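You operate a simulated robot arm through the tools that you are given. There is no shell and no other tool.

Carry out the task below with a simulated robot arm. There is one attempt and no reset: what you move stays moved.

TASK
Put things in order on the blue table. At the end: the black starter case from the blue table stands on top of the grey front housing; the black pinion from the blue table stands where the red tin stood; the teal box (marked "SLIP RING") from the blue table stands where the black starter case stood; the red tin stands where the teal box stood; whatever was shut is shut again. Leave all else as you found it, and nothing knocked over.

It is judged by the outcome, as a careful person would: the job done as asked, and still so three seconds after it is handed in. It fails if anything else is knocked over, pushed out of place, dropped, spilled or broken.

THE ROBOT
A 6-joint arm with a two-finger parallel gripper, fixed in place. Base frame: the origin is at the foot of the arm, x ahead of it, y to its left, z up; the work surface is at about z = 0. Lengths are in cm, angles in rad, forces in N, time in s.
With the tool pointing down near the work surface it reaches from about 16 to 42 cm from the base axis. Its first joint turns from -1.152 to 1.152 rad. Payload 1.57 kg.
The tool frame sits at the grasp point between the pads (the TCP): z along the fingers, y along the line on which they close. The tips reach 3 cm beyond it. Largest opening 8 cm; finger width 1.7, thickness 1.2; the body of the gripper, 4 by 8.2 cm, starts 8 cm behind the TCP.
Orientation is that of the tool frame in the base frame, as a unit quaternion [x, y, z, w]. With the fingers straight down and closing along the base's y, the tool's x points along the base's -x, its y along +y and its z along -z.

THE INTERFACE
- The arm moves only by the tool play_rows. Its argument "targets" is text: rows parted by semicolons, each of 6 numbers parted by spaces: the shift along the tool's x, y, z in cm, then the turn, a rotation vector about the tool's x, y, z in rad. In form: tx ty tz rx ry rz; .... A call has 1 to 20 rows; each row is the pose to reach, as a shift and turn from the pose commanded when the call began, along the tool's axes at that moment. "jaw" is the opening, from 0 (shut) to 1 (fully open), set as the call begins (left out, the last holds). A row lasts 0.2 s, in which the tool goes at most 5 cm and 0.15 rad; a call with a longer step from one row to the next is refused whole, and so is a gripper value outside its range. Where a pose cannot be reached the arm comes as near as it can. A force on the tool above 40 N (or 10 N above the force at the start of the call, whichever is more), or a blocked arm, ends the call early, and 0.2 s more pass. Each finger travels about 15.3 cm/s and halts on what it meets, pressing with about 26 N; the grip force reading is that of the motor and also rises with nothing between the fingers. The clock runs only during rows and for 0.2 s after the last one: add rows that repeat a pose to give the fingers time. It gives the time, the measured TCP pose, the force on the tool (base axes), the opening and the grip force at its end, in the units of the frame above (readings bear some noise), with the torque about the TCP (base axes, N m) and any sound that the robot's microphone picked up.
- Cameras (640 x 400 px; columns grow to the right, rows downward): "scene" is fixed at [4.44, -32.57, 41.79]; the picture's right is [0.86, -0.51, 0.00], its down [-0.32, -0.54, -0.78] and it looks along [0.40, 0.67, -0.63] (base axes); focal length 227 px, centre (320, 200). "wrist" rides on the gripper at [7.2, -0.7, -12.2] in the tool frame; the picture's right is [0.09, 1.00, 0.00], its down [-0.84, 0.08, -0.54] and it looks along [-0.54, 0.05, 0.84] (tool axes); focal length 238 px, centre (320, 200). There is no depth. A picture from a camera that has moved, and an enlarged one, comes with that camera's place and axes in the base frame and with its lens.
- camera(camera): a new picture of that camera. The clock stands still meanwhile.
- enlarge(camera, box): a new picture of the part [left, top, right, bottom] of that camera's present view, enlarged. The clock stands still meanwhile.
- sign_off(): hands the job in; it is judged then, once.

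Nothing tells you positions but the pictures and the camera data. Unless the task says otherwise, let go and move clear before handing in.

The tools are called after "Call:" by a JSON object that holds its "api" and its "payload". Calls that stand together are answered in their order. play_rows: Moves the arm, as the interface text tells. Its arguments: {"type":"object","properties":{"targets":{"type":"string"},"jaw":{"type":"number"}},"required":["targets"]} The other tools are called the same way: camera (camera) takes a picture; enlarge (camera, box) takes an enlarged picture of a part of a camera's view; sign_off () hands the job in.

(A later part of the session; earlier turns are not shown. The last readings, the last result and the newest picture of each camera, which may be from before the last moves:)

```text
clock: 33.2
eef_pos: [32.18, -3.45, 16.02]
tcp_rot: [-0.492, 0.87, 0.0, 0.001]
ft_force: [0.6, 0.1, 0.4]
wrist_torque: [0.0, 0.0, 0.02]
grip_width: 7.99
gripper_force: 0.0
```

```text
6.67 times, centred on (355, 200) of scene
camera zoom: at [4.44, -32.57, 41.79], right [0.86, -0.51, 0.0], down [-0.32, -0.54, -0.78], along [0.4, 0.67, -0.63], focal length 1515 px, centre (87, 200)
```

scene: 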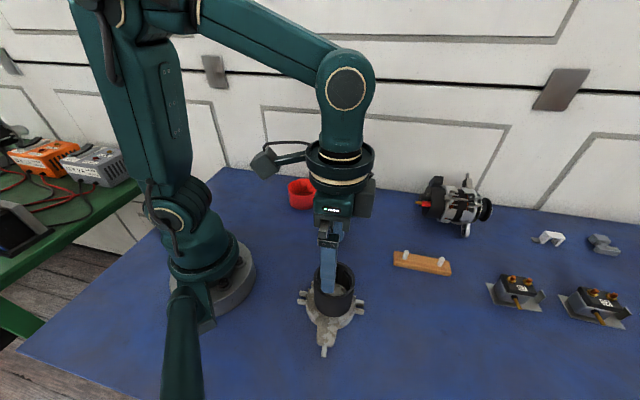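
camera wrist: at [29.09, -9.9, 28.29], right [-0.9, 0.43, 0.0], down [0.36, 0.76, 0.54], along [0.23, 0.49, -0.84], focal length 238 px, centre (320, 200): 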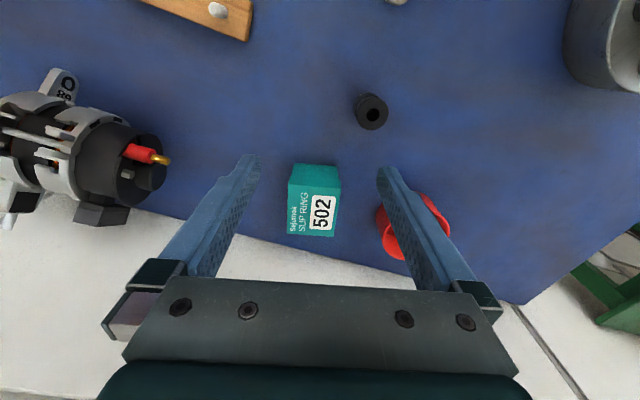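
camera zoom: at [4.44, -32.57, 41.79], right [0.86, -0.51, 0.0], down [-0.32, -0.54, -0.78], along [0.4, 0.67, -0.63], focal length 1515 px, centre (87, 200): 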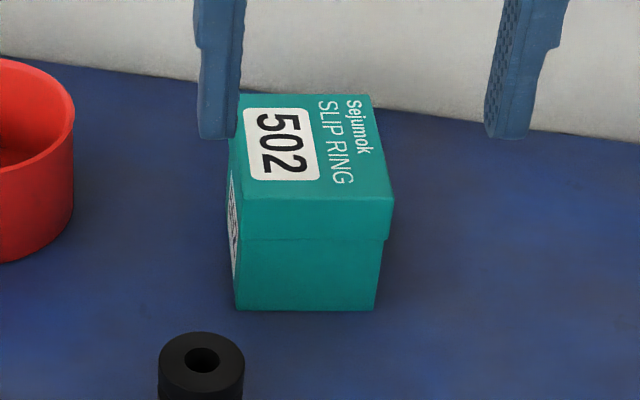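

The box is aligned with the tool and centred 9.1 cm ahead, at about (36.9, 4.4), 5.8 cm across the fingers. I move above it and partly down, then check.

Call:
{"api": "play_rows", "payload": {"targets": "-1.5 0 0 0 0 0; -3 -0.05 0 0 0 0; -4.5 -0.05 0 0 0 0; -6 -0.1 0 0 0 0; -7.5 -0.1 0 0 0 0; -9.1 -0.1 0 0 0 0; -9.1 -0.1 1.5 0 0 0; -9.1 -0.1 3 0 0 0; -9.1 -0.1 4.5 0 0 0; -9.1 -0.1 6 0 0 0; -9.1 -0.1 6 0 0 0", "jaw": 1}}

Call:
{"api": "camera", "payload": {"camera": "wrist"}}

Call:
{"api": "camera", "payload": {"camera": "scene"}}

```text
clock: 35.6
eef_pos: [37.02, 4.34, 10.04]
tcp_rot: [-0.492, 0.871, 0.0, 0.0]
ft_force: [0.0, -0.5, -0.6]
wrist_torque: [0.03, -0.01, 0.0]
grip_width: 8.0
gripper_force: 0.1
```

```text
taken
camera wrist: at [33.84, -2.15, 22.26], right [-0.9, 0.43, 0.0], down [0.36, 0.76, 0.54], along [0.24, 0.49, -0.84], focal length 238 px, centre (320, 200)
```

wrist: 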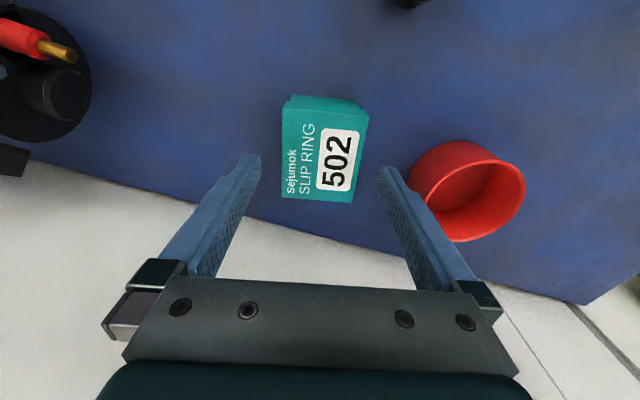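

```text
taken
```

scene: 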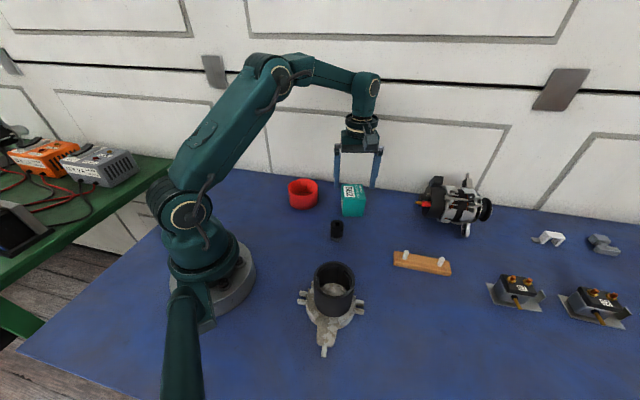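

Centred within 0.1 cm. I descend so the tips are close to the table, to hold the lower part too.

Call:
{"api": "play_rows", "payload": {"targets": "0.1 0 1.2 0 0 0; 0.1 0 2.4 0 0 0; 0.1 0 3.6 0 0 0; 0.1 0 4.8 0 0 0; 0.1 0 5.8 0 0 0; 0.1 0 6.5 0 0 0; 0.1 0 6.5 0 0 0", "jaw": 1}}

Call:
{"api": "enlarge", "payload": {"camera": "scene", "box": [310, 150, 410, 230]}}

```text
clock: 37.2
eef_pos: [36.83, 4.24, 3.57]
tcp_rot: [-0.492, 0.87, 0.001, 0.0]
ft_force: [-0.4, 0.2, 0.7]
wrist_torque: [0.0, -0.02, -0.04]
grip_width: 7.99
gripper_force: 0.1
```

```text
5.00 times, centred on (360, 190) of scene
camera zoom: at [4.44, -32.57, 41.79], right [0.86, -0.51, 0.0], down [-0.32, -0.54, -0.78], along [0.4, 0.67, -0.63], focal length 1136 px, centre (120, 250)
```

zoom: 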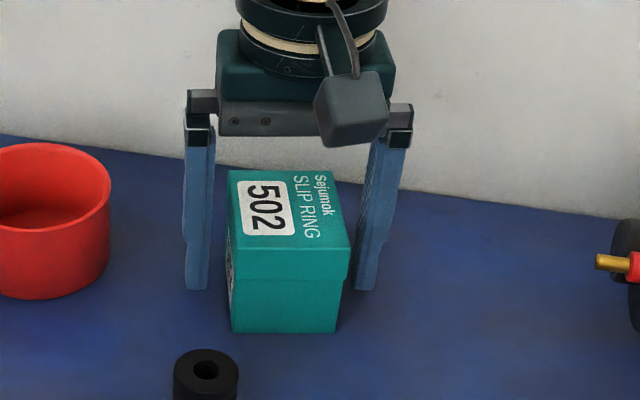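

The fingers straddle the box with room on both sides. I close.

Call:
{"api": "play_rows", "payload": {"targets": "0 0 0 0 0 0; 0 0 0 0 0 0; 0 0 0 0 0 0", "jaw": 0}}

Call:
{"api": "enlarge", "payload": {"camera": "scene", "box": [310, 150, 410, 230]}}

```text
clock: 38.0
eef_pos: [36.81, 4.33, 3.71]
tcp_rot: [-0.492, 0.87, 0.0, 0.0]
ft_force: [-0.8, -0.1, -0.3]
wrist_torque: [0.0, 0.0, 0.01]
grip_width: 5.75
gripper_force: 26.1
```

```text
5.00 times, centred on (360, 190) of scene
camera zoom: at [4.44, -32.57, 41.79], right [0.86, -0.51, 0.0], down [-0.32, -0.54, -0.78], along [0.4, 0.67, -0.63], focal length 1136 px, centre (120, 250)
```

zoom: 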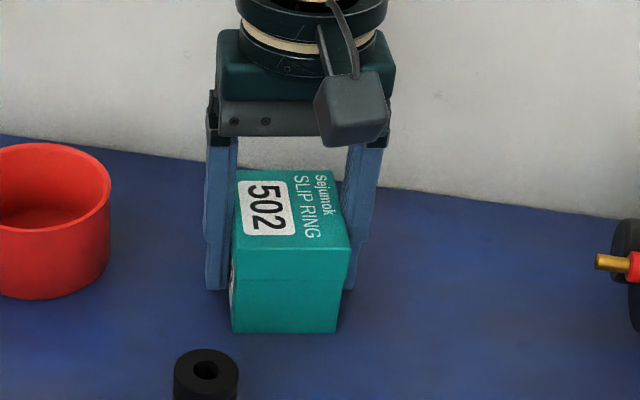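

Gripped at 5.75 cm, i.e. on the lid. I test-lift only 0.8 cm to see whether the whole box comes up with the lid.

Call:
{"api": "play_rows", "payload": {"targets": "0 0 -0.2 0 0 0; 0 0 -0.4 0 0 0; 0 0 -0.6 0 0 0; 0 0 -0.8 0 0 0; 0 0 -0.8 0 0 0"}}

Call:
{"api": "enlarge", "payload": {"camera": "scene", "box": [310, 150, 410, 230]}}

```text
clock: 39.2
eef_pos: [36.77, 4.17, 4.37]
tcp_rot: [-0.493, 0.87, 0.0, 0.0]
ft_force: [-0.5, -0.1, -1.1]
wrist_torque: [-0.03, 0.01, 0.02]
grip_width: 5.78
gripper_force: 26.3
```

```text
5.00 times, centred on (360, 190) of scene
camera zoom: at [4.44, -32.57, 41.79], right [0.86, -0.51, 0.0], down [-0.32, -0.54, -0.78], along [0.4, 0.67, -0.63], focal length 1136 px, centre (120, 250)
```

zoom: 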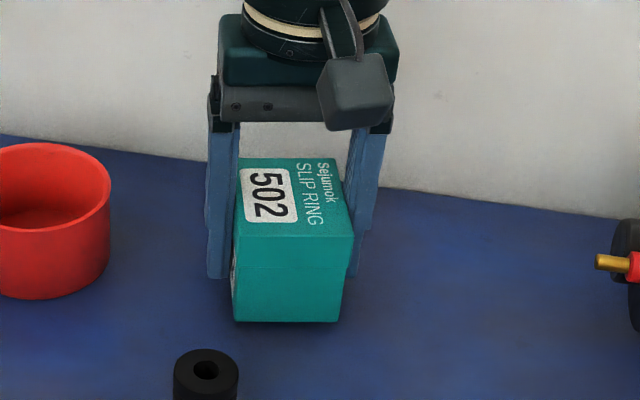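

The bottom edge rose together with the lid, so the box lifts as one piece. I lift further and check again.

Call:
{"api": "play_rows", "payload": {"targets": "0 0 -0.7 0 0 0; 0 0 -1.5 0 0 0; 0 0 -2.5 0 0 0; 0 0 -3.5 0 0 0; 0 0 -5 0 0 0; 0 0 -6.5 0 0 0; 0 0 -8 0 0 0; 0 0 -9.5 0 0 0; 0 0 -10.5 0 0 0; 0 0 -10.5 0 0 0"}}

Call:
{"api": "enlarge", "payload": {"camera": "scene", "box": [300, 100, 420, 220]}}

Call:
{"api": "camera", "payload": {"camera": "wrist"}}

```text
clock: 41.4
eef_pos: [36.91, 4.39, 14.8]
tcp_rot: [-0.493, 0.87, 0.0, 0.0]
ft_force: [-0.4, 0.6, -0.5]
wrist_torque: [0.0, 0.0, 0.0]
grip_width: 5.74
gripper_force: 26.5
```

```text
3.33 times, centred on (360, 160) of scene
camera zoom: at [4.44, -32.57, 41.79], right [0.86, -0.51, 0.0], down [-0.32, -0.54, -0.78], along [0.4, 0.67, -0.63], focal length 758 px, centre (187, 333)
```

zoom: 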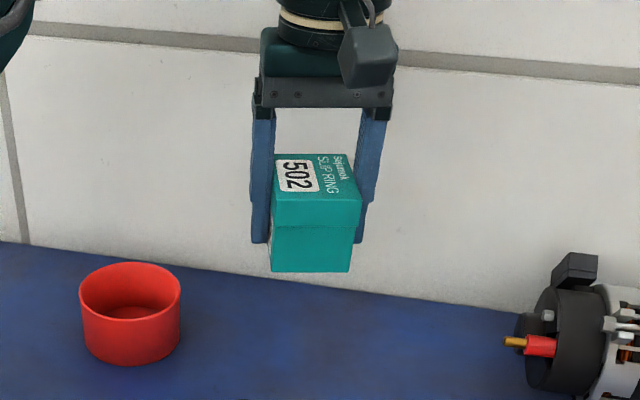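

```text
taken
camera wrist: at [33.79, -2.19, 27.06], right [-0.9, 0.43, 0.0], down [0.36, 0.76, 0.54], along [0.23, 0.49, -0.84], focal length 238 px, centre (320, 200)
```

wrist: 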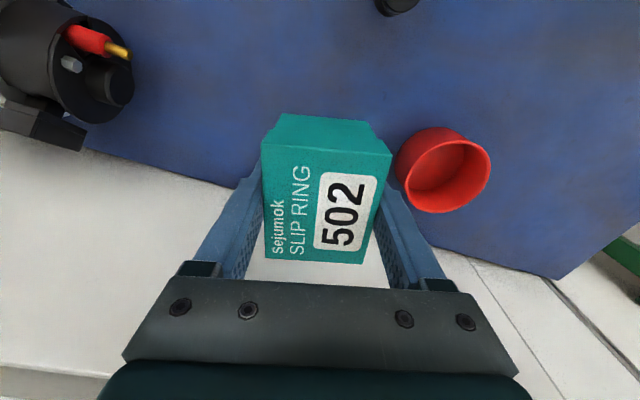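

The complete box is up and shut. I carry it, orientation kept, over to the case's old spot (18.3, 25.3).

Call:
{"api": "play_rows", "payload": {"targets": "-0.47 1.48 0 0 0 0; -0.94 2.96 0 0 0 0; -1.41 4.45 0 0 0 0; -1.88 5.93 0 0 0 0; -2.35 7.41 0 0 0 0; -2.82 8.89 0 0 0 0; -3.29 10.37 0 0 0 0; -3.76 11.85 0 0 0 0; -4.22 13.34 0 0 0 0; -4.69 14.82 0 0 0 0; -5.16 16.3 0 0 0 0; -5.63 17.78 0 0 0 0; -6.1 19.26 0 0 0 0; -6.57 20.74 0 0 0 0; -7.04 22.23 0 0 0 0; -7.51 23.71 0 0 0 0; -7.98 25.19 0 0 0 0; -8.45 26.67 0 0 0 0; -8.45 26.67 0 0 0 0"}}

Call:
{"api": "camera", "payload": {"camera": "scene"}}

Call:
{"api": "camera", "payload": {"camera": "wrist"}}

```text
clock: 45.4
eef_pos: [18.36, 25.22, 14.83]
tcp_rot: [-0.493, 0.87, -0.001, 0.001]
ft_force: [0.5, -0.2, -0.9]
wrist_torque: [0.0, -0.01, 0.0]
grip_width: 5.78
gripper_force: 25.4
```

```text
taken
```

scene: 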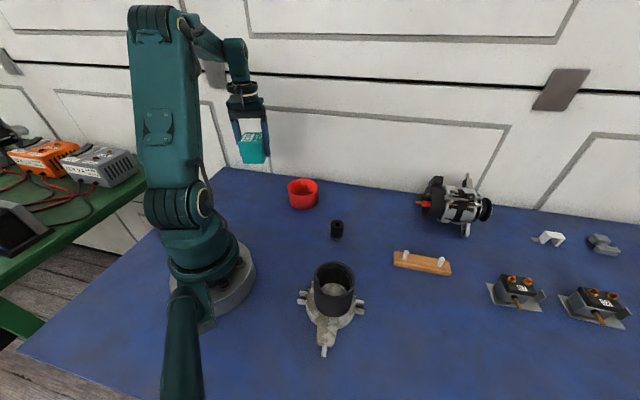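

```text
taken
camera wrist: at [15.29, 18.72, 27.1], right [-0.9, 0.43, 0.0], down [0.36, 0.76, 0.54], along [0.24, 0.49, -0.84], focal length 238 px, centre (320, 200)
```

wrist: 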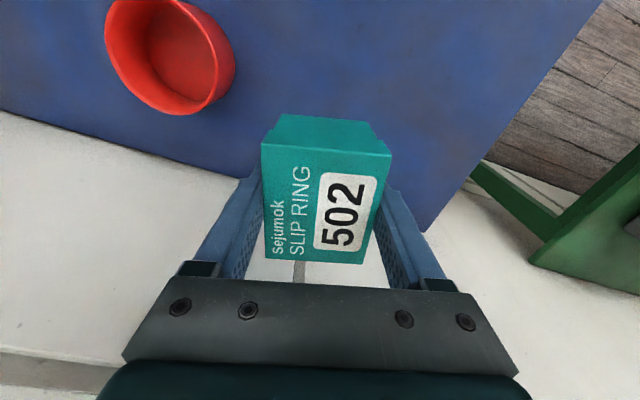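

At (18.4, 25.2). I lower the box to just above the table.

Call:
{"api": "play_rows", "payload": {"targets": "0 0 1.2 0 0 0; 0 0 2.4 0 0 0; 0 0 3.6 0 0 0; 0 0 4.8 0 0 0; 0 0 6 0 0 0; 0 0 7.2 0 0 0; 0 0 8.4 0 0 0; 0 0 9.6 0 0 0; 0 0 10.4 0 0 0; 0 0 10.9 0 0 0; 0 0 11.1 0 0 0; 0 0 11.1 0 0 0"}}

Call:
{"api": "enlarge", "payload": {"camera": "scene", "box": [210, 130, 310, 210]}}

```text
clock: 48.0
eef_pos: [18.31, 25.24, 3.77]
tcp_rot: [-0.492, 0.87, 0.0, 0.0]
ft_force: [-0.4, -0.4, -1.4]
wrist_torque: [0.03, 0.0, 0.01]
grip_width: 5.74
gripper_force: 26.2
```

```text
5.00 times, centred on (260, 170) of scene
camera zoom: at [4.44, -32.57, 41.79], right [0.86, -0.51, 0.0], down [-0.32, -0.54, -0.78], along [0.4, 0.67, -0.63], focal length 1136 px, centre (620, 350)
```

zoom: 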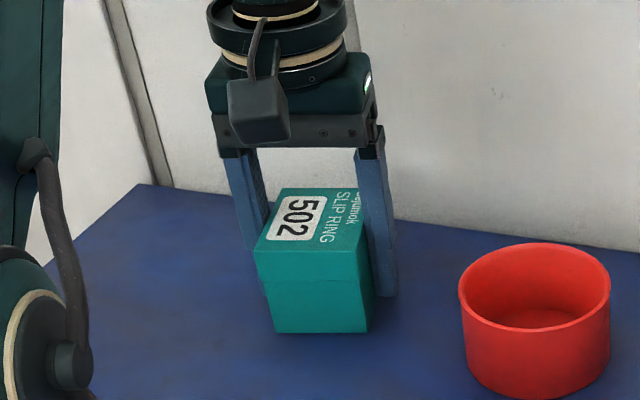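

Nearly on the table. I lower the last 2 mm in small steps.

Call:
{"api": "play_rows", "payload": {"targets": "0 0 0.07 0 0 0; 0 0 0.14 0 0 0; 0 0 0.2 0 0 0; 0 0 0.2 0 0 0"}}

```text
clock: 49.0
eef_pos: [18.37, 25.24, 3.6]
tcp_rot: [-0.493, 0.87, 0.0, 0.0]
ft_force: [1.2, -0.7, -0.2]
wrist_torque: [0.01, -0.02, 0.01]
grip_width: 5.76
gripper_force: 26.3
```

Call:
{"api": "play_rows", "payload": {"targets": "0 0 0.05 0 0 0; 0 0 0.05 0 0 0"}}

```text
clock: 49.6
eef_pos: [18.4, 25.34, 3.46]
tcp_rot: [-0.492, 0.87, 0.0, 0.0]
ft_force: [-3.7, -2.2, 15.3]
wrist_torque: [-0.22, 0.17, -0.04]
grip_width: 5.75
gripper_force: 25.6
```

The box is on the table. I release, then rise.

Call:
{"api": "play_rows", "payload": {"targets": "0 0 0 0 0 0; 0 0 0 0 0 0; 0 0 0 0 0 0", "jaw": 1}}

Call:
{"api": "play_rows", "payload": {"targets": "0 0 -0.8 0 0 0; 0 0 -1.8 0 0 0; 0 0 -3 0 0 0; 0 0 -4.5 0 0 0; 0 0 -6 0 0 0; 0 0 -7.5 0 0 0; 0 0 -9 0 0 0; 0 0 -10.5 0 0 0; 0 0 -11.5 0 0 0; 0 0 -11.5 0 0 0"}}

Call:
{"api": "camera", "payload": {"camera": "wrist"}}

Call:
{"api": "camera", "payload": {"camera": "scene"}}

```text
clock: 50.4
eef_pos: [18.35, 25.31, 3.47]
tcp_rot: [-0.492, 0.87, -0.001, 0.0]
ft_force: [0.0, -0.3, 0.5]
wrist_torque: [0.03, -0.02, 0.02]
grip_width: 8.0
gripper_force: 0.1
```

```text
clock: 52.6
eef_pos: [18.29, 25.21, 15.01]
tcp_rot: [-0.493, 0.87, 0.0, 0.0]
ft_force: [0.0, 0.1, 0.1]
wrist_torque: [-0.02, 0.02, 0.0]
grip_width: 8.0
gripper_force: 0.0
```

```text
taken
camera wrist: at [15.23, 18.73, 27.26], right [-0.9, 0.43, 0.0], down [0.36, 0.76, 0.54], along [0.23, 0.49, -0.84], focal length 238 px, centre (320, 200)
```

wrist: 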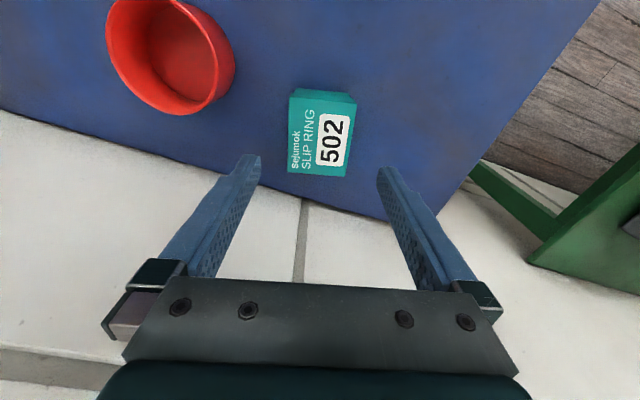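

```text
taken
```

scene: 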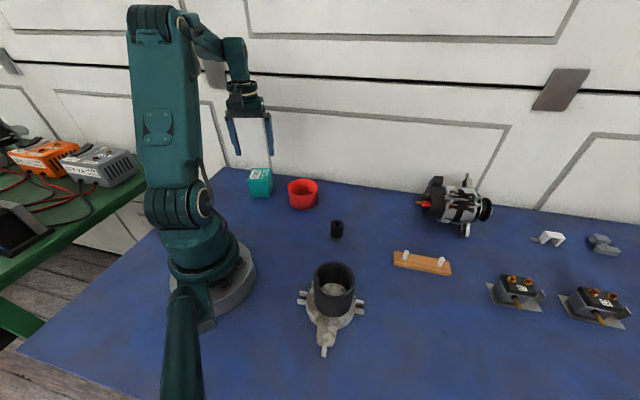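

The teal box stands where the case was. Next I view the red tin (too wide for the jaws, so I plan to pinch its wall) from above its right-hand side.

Call:
{"api": "play_rows", "payload": {"targets": "0.78 -1.27 0 0 0 0.0453; 1.56 -2.53 0 0 0 0.0906; 2.35 -3.8 0 0 0 0.1359; 3.13 -5.06 0 0 0 0.1812; 3.91 -6.33 0 0 0 0.2265; 4.69 -7.59 0 0 0 0.2718; 5.47 -8.86 0 0 0 0.3171; 6.25 -10.12 0 0 0 0.3624; 7.04 -11.39 0 0 0 0.4077; 7.82 -12.65 0 0 0 0.453; 8.6 -13.92 0 0 0 0.4983; 9.38 -15.18 0 0 0 0.5435; 9.38 -15.18 0 0 0 0.5435", "jaw": 1}}

Call:
{"api": "camera", "payload": {"camera": "wrist"}}

Call:
{"api": "enlarge", "payload": {"camera": "scene", "box": [230, 150, 330, 220]}}

```text
clock: 55.4
eef_pos: [26.68, 9.44, 14.9]
tcp_rot: [-0.241, 0.971, 0.0, -0.001]
ft_force: [0.0, 0.4, 0.0]
wrist_torque: [0.01, 0.0, 0.05]
grip_width: 7.99
gripper_force: 0.0
```

```text
taken
camera wrist: at [20.55, 5.43, 27.23], right [-0.55, 0.84, 0.0], down [0.7, 0.46, 0.54], along [0.45, 0.3, -0.84], focal length 238 px, centre (320, 200)
```

wrist: 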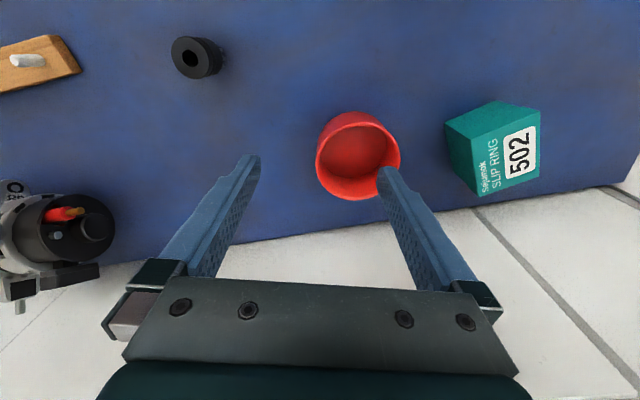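

```text
5.71 times, centred on (280, 185) of scene
camera zoom: at [4.44, -32.58, 41.79], right [0.86, -0.51, 0.0], down [-0.32, -0.54, -0.78], along [0.4, 0.67, -0.63], focal length 1298 px, centre (549, 286)
```

zoom: 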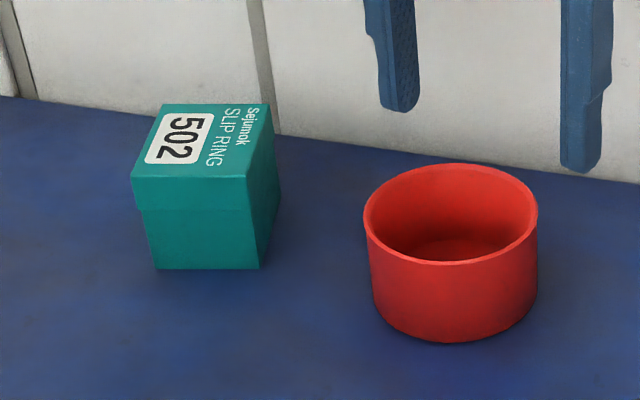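

Call:
{"api": "enlarge", "payload": {"camera": "wrist", "box": [300, 100, 420, 210]}}

```text
3.64 times, centred on (360, 155) of wrist
camera zoom: at [20.55, 5.43, 27.23], right [-0.55, 0.84, 0.0], down [0.7, 0.46, 0.54], along [0.45, 0.3, -0.84], focal length 867 px, centre (174, 364)
```

zoom: 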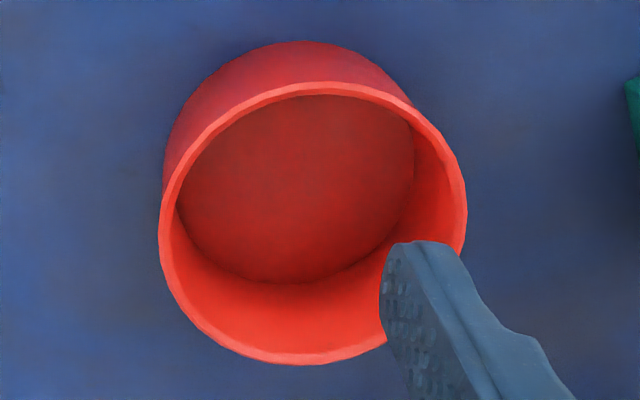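

The tin is 8.5 cm across and about 4.9 cm tall, centred at (26.6, 14.0). I move over its near wall with the jaws half open and check alignment.

Call:
{"api": "play_rows", "payload": {"targets": "-0.7 -0.03 0 0 0 0; -1.4 -0.06 0 0 0 0; -2.13 -0.08 0 0 0 0; -2.13 -0.08 1.3 0 0 0; -2.13 -0.08 2.6 0 0 0; -2.13 -0.08 3.9 0 0 0; -2.13 -0.08 5 0 0 0; -2.13 -0.08 5 0 0 0", "jaw": 0.5}}

Call:
{"api": "camera", "payload": {"camera": "wrist"}}

Call:
{"api": "enlarge", "payload": {"camera": "wrist", "box": [260, 60, 440, 220]}}

Call:
{"api": "enlarge", "payload": {"camera": "scene", "box": [250, 120, 370, 220]}}

```text
clock: 57.2
eef_pos: [28.41, 10.29, 10.06]
tcp_rot: [-0.241, 0.971, 0.0, -0.001]
ft_force: [-0.2, 0.3, 0.4]
wrist_torque: [-0.01, 0.01, -0.02]
grip_width: 4.0
gripper_force: 0.1
```

```text
taken
camera wrist: at [22.45, 6.36, 22.24], right [-0.55, 0.84, 0.0], down [0.7, 0.46, 0.54], along [0.45, 0.3, -0.84], focal length 238 px, centre (320, 200)
```

wrist: 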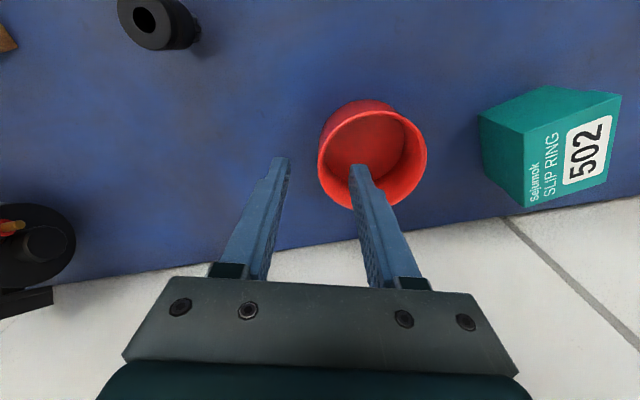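

```text
2.50 times, centred on (350, 140) of wrist
camera zoom: at [22.45, 6.36, 22.24], right [-0.55, 0.84, 0.0], down [0.7, 0.46, 0.54], along [0.45, 0.3, -0.84], focal length 596 px, centre (245, 350)
```

zoom: 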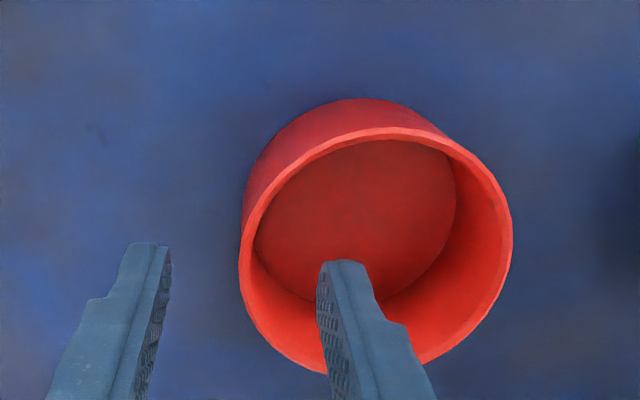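

```text
4.00 times, centred on (310, 170) of scene
camera zoom: at [4.44, -32.57, 41.79], right [0.86, -0.51, 0.0], down [-0.32, -0.54, -0.78], along [0.4, 0.67, -0.63], focal length 909 px, centre (360, 320)
```

zoom: 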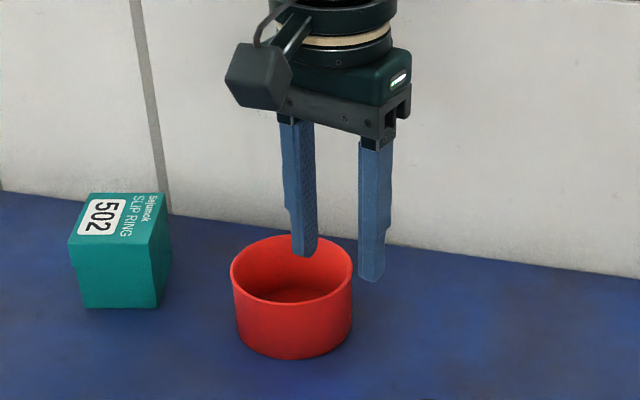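

The wall lies midway between the fingers. I lower so the tips reach about 1.4 cm above the table, one finger inside the tin.

Call:
{"api": "play_rows", "payload": {"targets": "0.1 0 1 0 0 0; 0.1 0 2 0 0 0; 0.1 0 3 0 0 0; 0.1 0 4 0 0 0; 0.1 0 5 0 0 0; 0.1 0 5.6 0 0 0; 0.1 0 5.6 0 0 0", "jaw": 0.5}}

Call:
{"api": "enlarge", "payload": {"camera": "wrist", "box": [240, 80, 440, 240]}}

Call:
{"api": "enlarge", "payload": {"camera": "scene", "box": [250, 120, 370, 220]}}

```text
clock: 58.8
eef_pos: [28.27, 10.36, 4.43]
tcp_rot: [-0.241, 0.97, 0.0, 0.0]
ft_force: [-0.2, 0.3, -0.2]
wrist_torque: [-0.02, -0.04, 0.01]
grip_width: 3.97
gripper_force: 0.0
```

```text
2.50 times, centred on (340, 160) of wrist
camera zoom: at [22.4, 6.35, 16.64], right [-0.55, 0.84, 0.0], down [0.7, 0.46, 0.54], along [0.45, 0.3, -0.84], focal length 596 px, centre (270, 300)
```

zoom: 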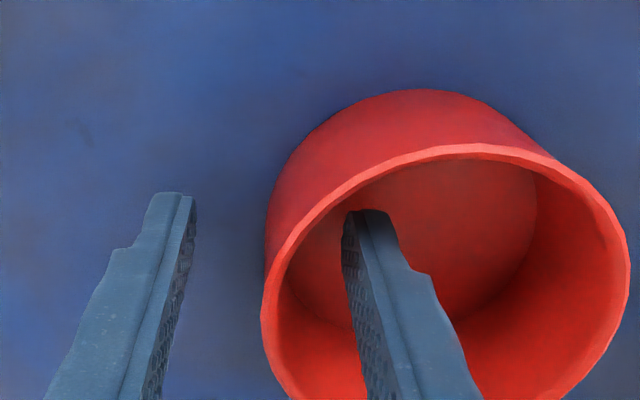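

```text
4.00 times, centred on (310, 170) of scene
camera zoom: at [4.44, -32.57, 41.79], right [0.86, -0.51, 0.0], down [-0.32, -0.54, -0.78], along [0.4, 0.67, -0.63], focal length 909 px, centre (360, 320)
```

zoom: 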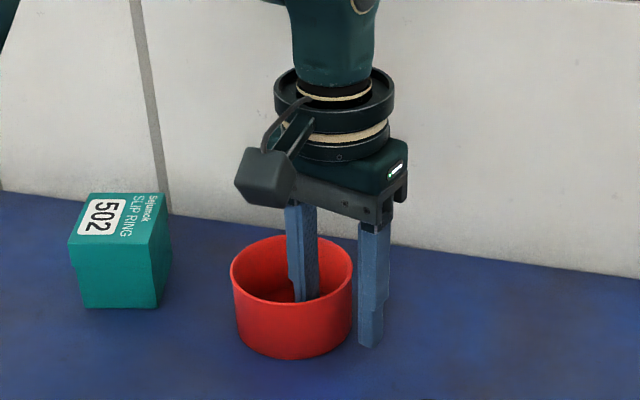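

The finger is inside, clear of the floor. I close in two stages.

Call:
{"api": "play_rows", "payload": {"targets": "0 0 0 0 0 0; 0 0 0 0 0 0", "jaw": 0.14}}

Call:
{"api": "play_rows", "payload": {"targets": "0 0 0 0 0 0; 0 0 0 0 0 0; 0 0 0 0 0 0", "jaw": 0}}

Call:
{"api": "enlarge", "payload": {"camera": "wrist", "box": [240, 80, 440, 240]}}

Call:
{"api": "enlarge", "payload": {"camera": "scene", "box": [250, 120, 370, 220]}}

```text
clock: 59.4
eef_pos: [28.27, 10.3, 4.28]
tcp_rot: [-0.242, 0.97, 0.0, 0.0]
ft_force: [-0.2, 0.8, -0.4]
wrist_torque: [0.0, 0.02, 0.01]
grip_width: 1.13
gripper_force: 0.1
```

```text
clock: 60.2
eef_pos: [28.34, 10.24, 4.38]
tcp_rot: [-0.241, 0.97, 0.0, 0.001]
ft_force: [0.2, -0.9, 3.8]
wrist_torque: [0.13, 0.27, 0.08]
grip_width: 0.24
gripper_force: 23.6
```

```text
2.50 times, centred on (340, 160) of wrist
camera zoom: at [22.41, 6.34, 16.67], right [-0.55, 0.84, 0.0], down [0.7, 0.46, 0.54], along [0.45, 0.3, -0.84], focal length 596 px, centre (270, 300)
```

zoom: 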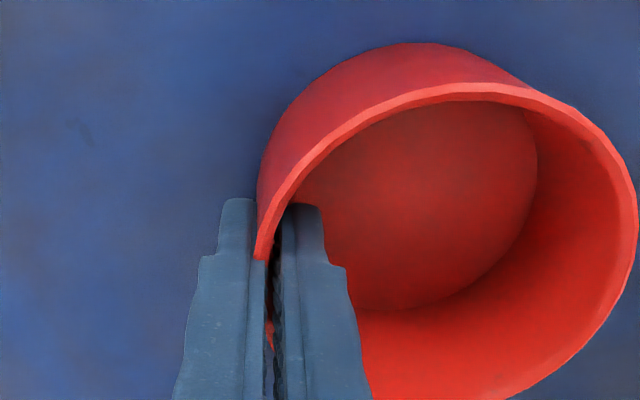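

```text
4.00 times, centred on (310, 170) of scene
camera zoom: at [4.44, -32.58, 41.79], right [0.86, -0.51, 0.0], down [-0.32, -0.54, -0.78], along [0.4, 0.67, -0.63], focal length 909 px, centre (360, 320)
```

zoom: 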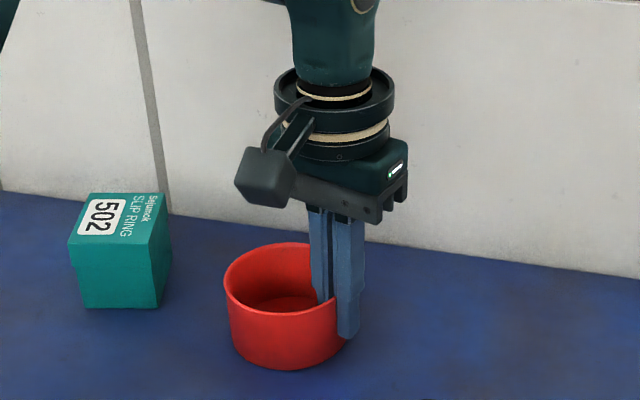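

The tin pivoted slightly in the fingers as they closed, but it is held by the wall. I test-lift by 1.5 cm and look.

Call:
{"api": "play_rows", "payload": {"targets": "0 0 -0.3 0 0 0; 0 0 -0.6 0 0 0; 0 0 -1 0 0 0; 0 0 -1.5 0 0 0; 0 0 -1.5 0 0 0"}}

Call:
{"api": "enlarge", "payload": {"camera": "scene", "box": [250, 120, 370, 220]}}

Call:
{"api": "camera", "payload": {"camera": "wrist"}}

```text
clock: 61.4
eef_pos: [28.33, 10.2, 6.0]
tcp_rot: [-0.242, 0.97, -0.001, 0.0]
ft_force: [-0.5, 0.5, -0.9]
wrist_torque: [-0.02, -0.06, -0.02]
grip_width: 0.2
gripper_force: 23.2
```

```text
4.00 times, centred on (310, 170) of scene
camera zoom: at [4.44, -32.57, 41.79], right [0.86, -0.51, 0.0], down [-0.32, -0.54, -0.78], along [0.4, 0.67, -0.63], focal length 909 px, centre (360, 320)
```

zoom: 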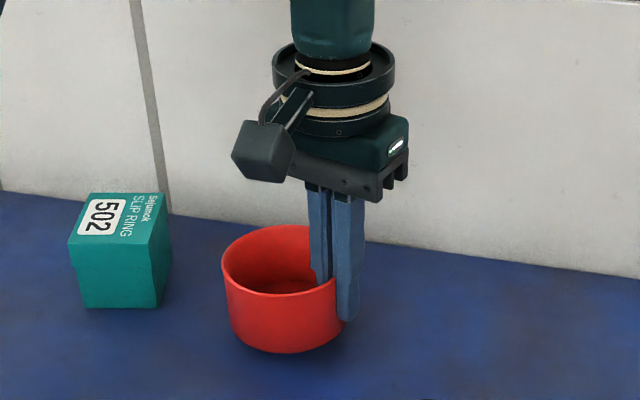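

```text
taken
camera wrist: at [22.39, 6.34, 18.19], right [-0.55, 0.84, 0.0], down [0.7, 0.46, 0.54], along [0.45, 0.3, -0.84], focal length 238 px, centre (320, 200)
```

wrist: 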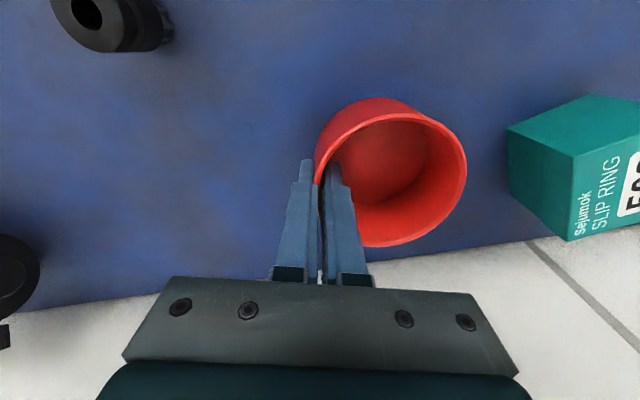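

The tin hangs steadily from the fingers, its centre 1.4/3.8 cm off the tool point. I lift to z≈14 and carry it toward the box's old spot, aiming to put its centre at (36.9, 4.4).

Call:
{"api": "play_rows", "payload": {"targets": "0 0 -1 0 0 0; 0 0 -2 0 0 0; 0 0 -3.2 0 0 0; 0 0 -4.4 0 0 0; 0 0 -5.6 0 0 0; 0 0 -6.8 0 0 0; 0 0 -8 0 0 0; -0.43 -1.2 -8 0 0 0.033; -0.86 -2.41 -8 0 0 0.067; -1.3 -3.62 -8 0 0 0.1; -1.73 -4.82 -8 0 0 0.133; -2.16 -6.03 -8 0 0 0.167; -2.59 -7.23 -8 0 0 0.2; -3.02 -8.44 -8 0 0 0.234; -3.45 -9.64 -8 0 0 0.267; -3.89 -10.85 -8 0 0 0.3; -4.32 -12.05 -8 0 0 0.334; -4.75 -13.26 -8 0 0 0.367; -4.75 -13.26 -8 0 0 0.367"}}

Call:
{"api": "camera", "payload": {"camera": "wrist"}}

Call:
{"api": "camera", "payload": {"camera": "scene"}}

```text
clock: 65.4
eef_pos: [38.82, 0.83, 13.91]
tcp_rot: [-0.06, 0.998, -0.001, 0.0]
ft_force: [-0.2, -0.1, -0.5]
wrist_torque: [-0.02, -0.02, 0.0]
grip_width: 0.24
gripper_force: 23.7
```

```text
taken
camera wrist: at [31.79, -0.77, 26.16], right [-0.21, 0.98, 0.0], down [0.82, 0.18, 0.54], along [0.53, 0.11, -0.84], focal length 238 px, centre (320, 200)
```

wrist: 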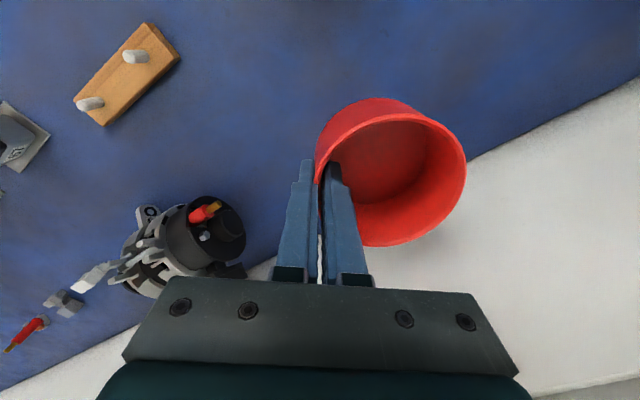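

```text
taken
```

scene: 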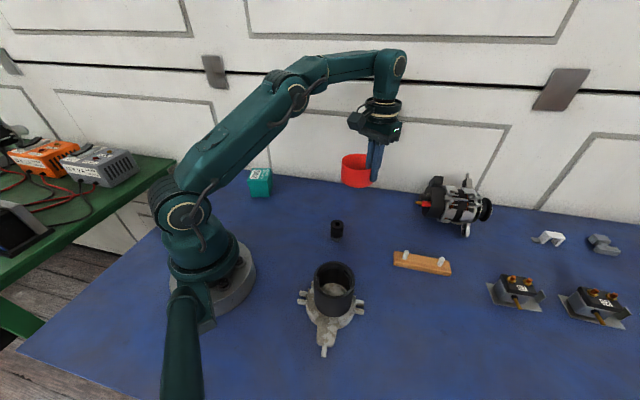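

The tin is steady in the grip and centred over (37.0, 4.4). I lower it to just above the table.

Call:
{"api": "play_rows", "payload": {"targets": "0 0 1.2 0 0 0; 0 0 2.4 0 0 0; 0 0 3.6 0 0 0; 0 0 4.8 0 0 0; 0 0 6 0 0 0; 0 0 7.2 0 0 0; 0 0 8.2 0 0 0; 0 0 8.8 0 0 0; 0 0 9.1 0 0 0; 0 0 9.1 0 0 0"}}

Call:
{"api": "enlarge", "payload": {"camera": "scene", "box": [310, 140, 410, 230]}}

Call:
{"api": "camera", "payload": {"camera": "wrist"}}

```text
clock: 67.6
eef_pos: [38.74, 0.77, 4.87]
tcp_rot: [-0.06, 0.998, 0.0, 0.0]
ft_force: [0.3, -0.3, 0.2]
wrist_torque: [-0.02, -0.06, 0.03]
grip_width: 0.24
gripper_force: 23.2
```

```text
4.44 times, centred on (360, 185) of scene
camera zoom: at [4.44, -32.57, 41.79], right [0.86, -0.51, 0.0], down [-0.32, -0.54, -0.78], along [0.4, 0.67, -0.63], focal length 1010 px, centre (142, 267)
```

zoom: 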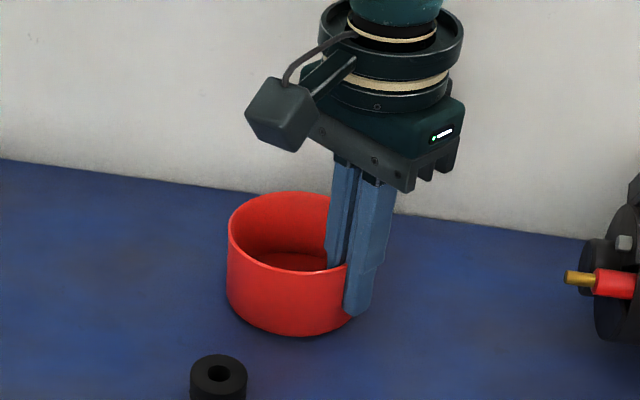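

```text
taken
camera wrist: at [31.74, -0.74, 16.99], right [-0.21, 0.98, 0.0], down [0.82, 0.18, 0.54], along [0.53, 0.11, -0.84], focal length 238 px, centre (320, 200)
```

wrist: 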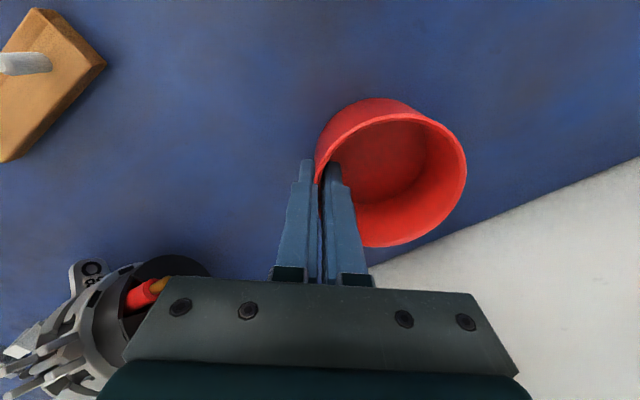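

Close to the table. I ease down and feel for contact.

Call:
{"api": "play_rows", "payload": {"targets": "0 0 0.1 0 0 0; 0 0 0.2 0 0 0; 0 0 0.25 0 0 0; 0 0 0.25 0 0 0"}}

```text
clock: 68.6
eef_pos: [38.71, 0.78, 4.47]
tcp_rot: [-0.059, 0.998, -0.001, 0.0]
ft_force: [0.1, -0.6, -0.2]
wrist_torque: [-0.02, 0.02, 0.02]
grip_width: 0.25
gripper_force: 23.8
```

Call:
{"api": "play_rows", "payload": {"targets": "0 0 0.05 0 0 0; 0 0 0.1 0 0 0; 0 0 0.1 0 0 0"}}

```text
clock: 69.4
eef_pos: [38.82, 0.85, 4.37]
tcp_rot: [-0.059, 0.998, 0.0, 0.0]
ft_force: [0.0, 0.2, 2.0]
wrist_torque: [0.08, 0.04, -0.03]
grip_width: 0.22
gripper_force: 23.8
```

Touching down lightly. I open the fingers gently.

Call:
{"api": "play_rows", "payload": {"targets": "0 0 0.03 0 0 0; 0 0 0.03 0 0 0"}}

Call:
{"api": "play_rows", "payload": {"targets": "0 0 0 0 0 0; 0 0 0 0 0 0; 0 0 0 0 0 0", "jaw": 0.35}}

Call:
{"api": "enlarge", "payload": {"camera": "scene", "box": [310, 140, 410, 230]}}

Call:
{"api": "camera", "payload": {"camera": "wrist"}}

```text
clock: 70.0
eef_pos: [38.61, 0.86, 4.49]
tcp_rot: [-0.06, 0.998, 0.0, 0.0]
ft_force: [-0.3, 0.3, 1.7]
wrist_torque: [0.09, 0.03, -0.01]
grip_width: 0.21
gripper_force: 23.7
```

```text
clock: 70.8
eef_pos: [38.66, 0.76, 4.38]
tcp_rot: [-0.059, 0.998, 0.0, 0.0]
ft_force: [0.8, -0.3, 0.7]
wrist_torque: [0.02, 0.01, -0.01]
grip_width: 2.77
gripper_force: 0.0
```

```text
4.44 times, centred on (360, 185) of scene
camera zoom: at [4.44, -32.57, 41.79], right [0.86, -0.51, 0.0], down [-0.32, -0.54, -0.78], along [0.4, 0.67, -0.63], focal length 1010 px, centre (142, 267)
```

zoom: 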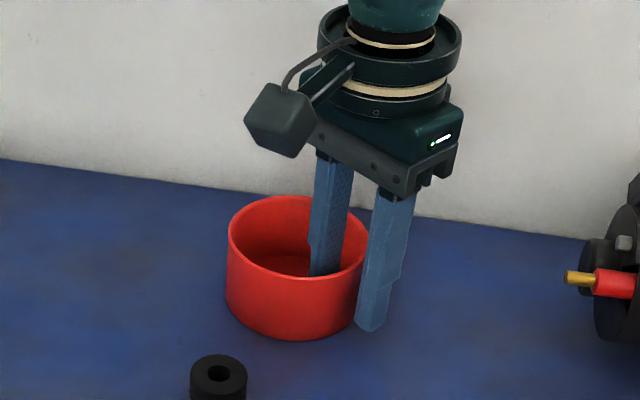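

```text
taken
camera wrist: at [31.72, -0.73, 16.67], right [-0.21, 0.98, 0.0], down [0.82, 0.18, 0.54], along [0.53, 0.11, -0.84], focal length 238 px, centre (320, 200)
```

wrist: 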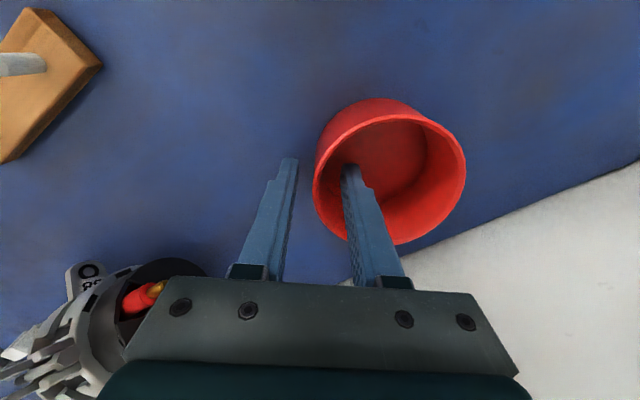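

The tin stands at about (37.0, 4.4). I rise straight out of it.

Call:
{"api": "play_rows", "payload": {"targets": "0 0 -0.8 0 0 0; 0 0 -1.8 0 0 0; 0 0 -3 0 0 0; 0 0 -4.4 0 0 0; 0 0 -5.8 0 0 0; 0 0 -7.2 0 0 0; 0 0 -8.6 0 0 0; 0 0 -10 0 0 0; 0 0 -10 0 0 0"}}

Call:
{"api": "camera", "payload": {"camera": "scene"}}

Call:
{"api": "camera", "payload": {"camera": "wrist"}}

```text
clock: 72.8
eef_pos: [38.67, 0.78, 14.34]
tcp_rot: [-0.06, 0.998, 0.0, 0.0]
ft_force: [-0.2, 0.5, 0.8]
wrist_torque: [0.05, -0.02, 0.03]
grip_width: 2.8
gripper_force: 0.1
```

```text
taken
```

scene: 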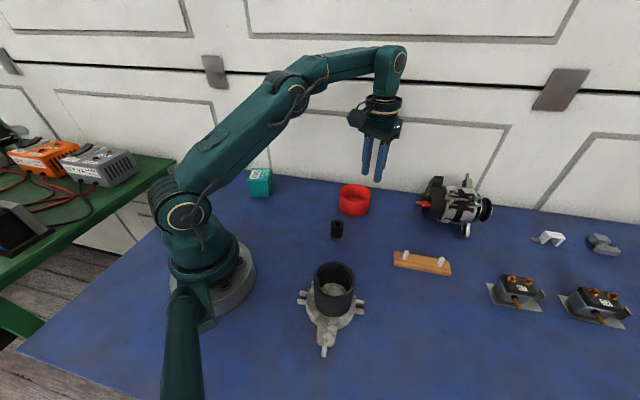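

```text
taken
camera wrist: at [31.77, -0.71, 26.67], right [-0.21, 0.98, 0.0], down [0.82, 0.18, 0.54], along [0.53, 0.11, -0.84], focal length 238 px, centre (320, 200)
```

wrist: 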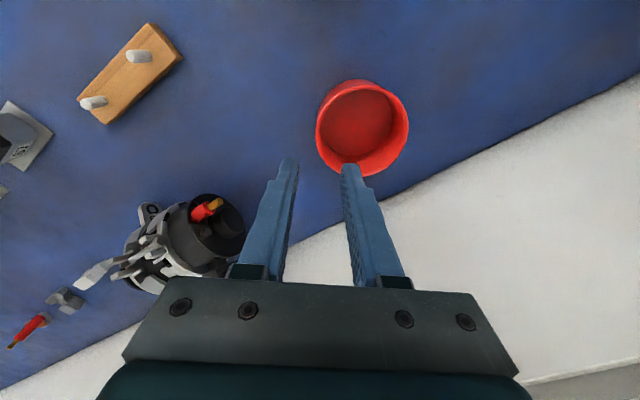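

The tin stands in the box's old place. Now I move above the pinion at about (26.8, -2.9).

Call:
{"api": "play_rows", "payload": {"targets": "1.54 -0.28 0 0 0 0; 3.08 -0.56 0 0 0 0; 4.62 -0.84 0 0 0 0; 6.16 -1.12 0 0 0 0; 7.7 -1.4 0 0 0 0; 9.24 -1.68 0 0 0 0; 10.78 -1.96 0 0 0 0; 12.31 -2.24 0 0 0 0; 12.31 -2.24 0 0 0 0", "jaw": 0.8}}

Call:
{"api": "camera", "payload": {"camera": "wrist"}}

Call:
{"api": "enlarge", "payload": {"camera": "wrist", "box": [270, 80, 370, 180]}}

Call:
{"api": "enlarge", "payload": {"camera": "scene", "box": [300, 170, 400, 250]}}

```text
clock: 74.8
eef_pos: [26.74, -2.9, 14.34]
tcp_rot: [-0.059, 0.998, 0.0, 0.0]
ft_force: [0.3, 0.1, 1.1]
wrist_torque: [0.01, -0.02, 0.01]
grip_width: 6.39
gripper_force: 0.0
```

```text
taken
camera wrist: at [19.83, -4.46, 26.66], right [-0.21, 0.98, 0.0], down [0.82, 0.18, 0.54], along [0.53, 0.11, -0.84], focal length 238 px, centre (320, 200)
```

wrist: 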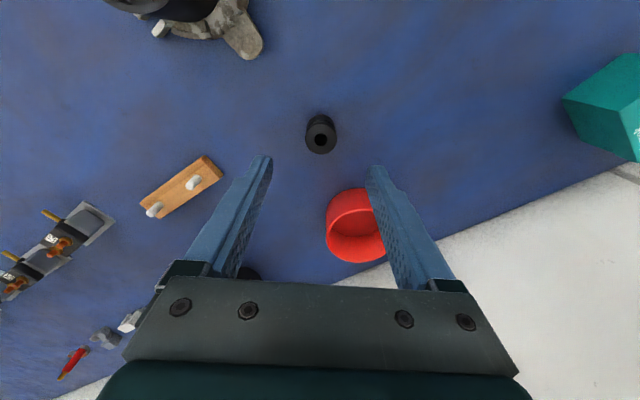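

```text
4.00 times, centred on (320, 130) of wrist
camera zoom: at [19.83, -4.46, 26.66], right [-0.21, 0.98, 0.0], down [0.82, 0.18, 0.54], along [0.53, 0.11, -0.84], focal length 953 px, centre (320, 480)
```

zoom: 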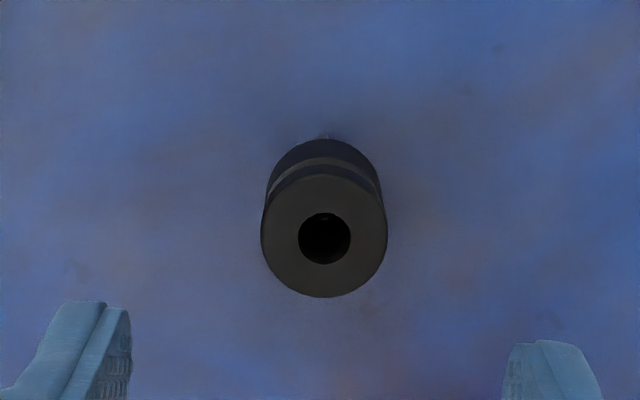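

```text
5.00 times, centred on (350, 210) of scene
camera zoom: at [4.44, -32.58, 41.79], right [0.86, -0.51, 0.0], down [-0.32, -0.54, -0.78], along [0.4, 0.67, -0.63], focal length 1136 px, centre (170, 150)
```

zoom: 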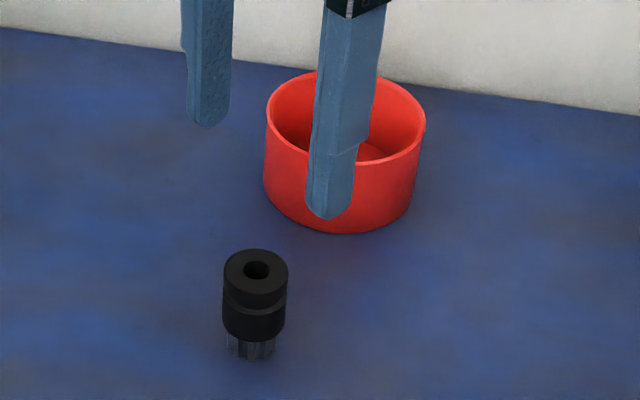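

The pinion is directly under the tool. I lower around its collar, leaving the narrow gear end free.

Call:
{"api": "play_rows", "payload": {"targets": "0 0.05 1.5 0 0 0; 0 0.05 3 0 0 0; 0 0.05 4.5 0 0 0; 0 0.05 6 0 0 0; 0 0.05 7.2 0 0 0; 0 0.05 8.4 0 0 0; 0 0.05 9.3 0 0 0; 0 0.05 9.9 0 0 0; 0 0.05 9.9 0 0 0", "jaw": 0.8}}

Call:
{"api": "camera", "payload": {"camera": "wrist"}}

Call:
{"api": "enlarge", "payload": {"camera": "scene", "box": [290, 150, 410, 250]}}

```text
clock: 76.8
eef_pos: [26.72, -2.91, 4.52]
tcp_rot: [-0.059, 0.998, 0.0, 0.0]
ft_force: [-0.4, -0.6, -0.5]
wrist_torque: [-0.04, 0.01, 0.01]
grip_width: 6.42
gripper_force: 0.1
```

```text
taken
camera wrist: at [19.73, -4.38, 16.74], right [-0.21, 0.98, 0.0], down [0.82, 0.18, 0.54], along [0.53, 0.11, -0.84], focal length 238 px, centre (320, 200)
```

wrist: 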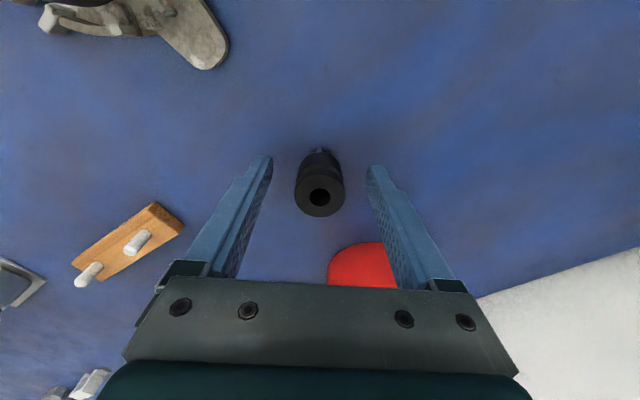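

```text
4.00 times, centred on (350, 200) of scene
camera zoom: at [4.44, -32.57, 41.79], right [0.86, -0.51, 0.0], down [-0.32, -0.54, -0.78], along [0.4, 0.67, -0.63], focal length 909 px, centre (200, 200)
```

zoom: 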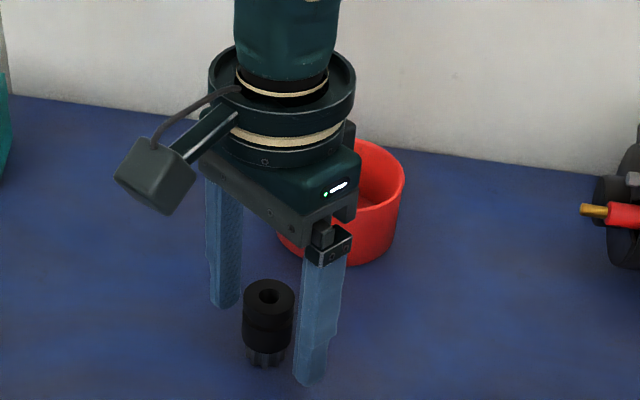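

Well centred. I close in two stages and lift.

Call:
{"api": "play_rows", "payload": {"targets": "0 0 0 0 0 0; 0 0 0 0 0 0", "jaw": 0.42}}

Call:
{"api": "play_rows", "payload": {"targets": "0 0 0 0 0 0; 0 0 0 0 0 0; 0 0 0 0 0 0", "jaw": 0}}

Call:
{"api": "play_rows", "payload": {"targets": "0 0 -0.3 0 0 0; 0 0 -0.7 0 0 0; 0 0 -1.2 0 0 0; 0 0 -1.2 0 0 0"}}

Call:
{"api": "enlarge", "payload": {"camera": "scene", "box": [290, 150, 410, 250]}}

Call:
{"api": "camera", "payload": {"camera": "wrist"}}

```text
clock: 77.4
eef_pos: [26.72, -2.79, 4.56]
tcp_rot: [-0.06, 0.998, 0.0, 0.0]
ft_force: [-0.1, -0.4, 0.7]
wrist_torque: [-0.01, 0.02, 0.01]
grip_width: 3.36
gripper_force: 0.0
```

```text
clock: 78.2
eef_pos: [26.76, -2.85, 4.5]
tcp_rot: [-0.059, 0.998, 0.0, -0.001]
ft_force: [0.1, 0.6, 0.6]
wrist_torque: [0.03, -0.02, -0.03]
grip_width: 2.93
gripper_force: 26.0
```

```text
clock: 79.2
eef_pos: [26.75, -2.72, 5.64]
tcp_rot: [-0.059, 0.998, 0.0, 0.0]
ft_force: [0.0, -1.3, -0.4]
wrist_torque: [-0.01, -0.03, 0.03]
grip_width: 2.94
gripper_force: 26.4
```

```text
4.00 times, centred on (350, 200) of scene
camera zoom: at [4.44, -32.57, 41.79], right [0.86, -0.51, 0.0], down [-0.32, -0.54, -0.78], along [0.4, 0.67, -0.63], focal length 909 px, centre (200, 200)
```

zoom: 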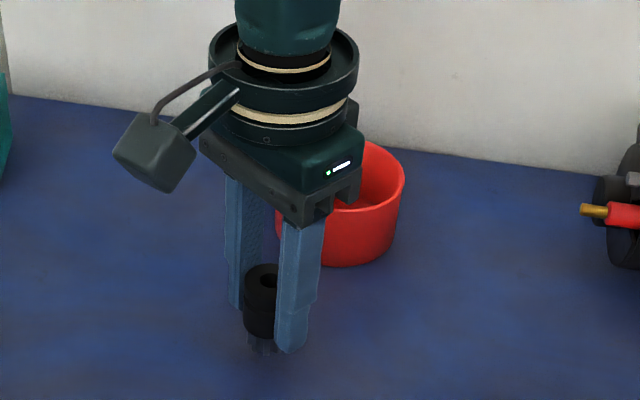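

```text
taken
camera wrist: at [19.76, -4.37, 17.97], right [-0.21, 0.98, 0.0], down [0.82, 0.18, 0.54], along [0.53, 0.11, -0.84], focal length 238 px, centre (320, 200)
```

wrist: 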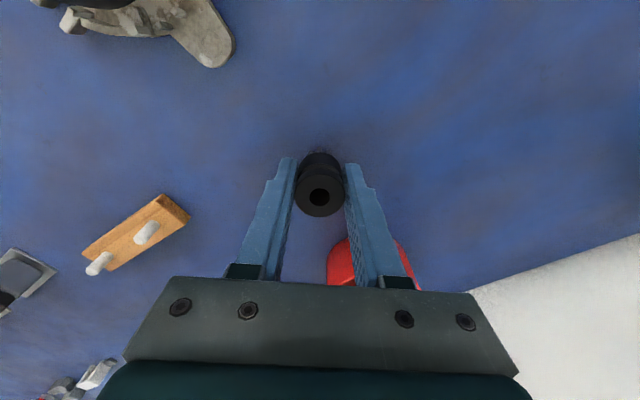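

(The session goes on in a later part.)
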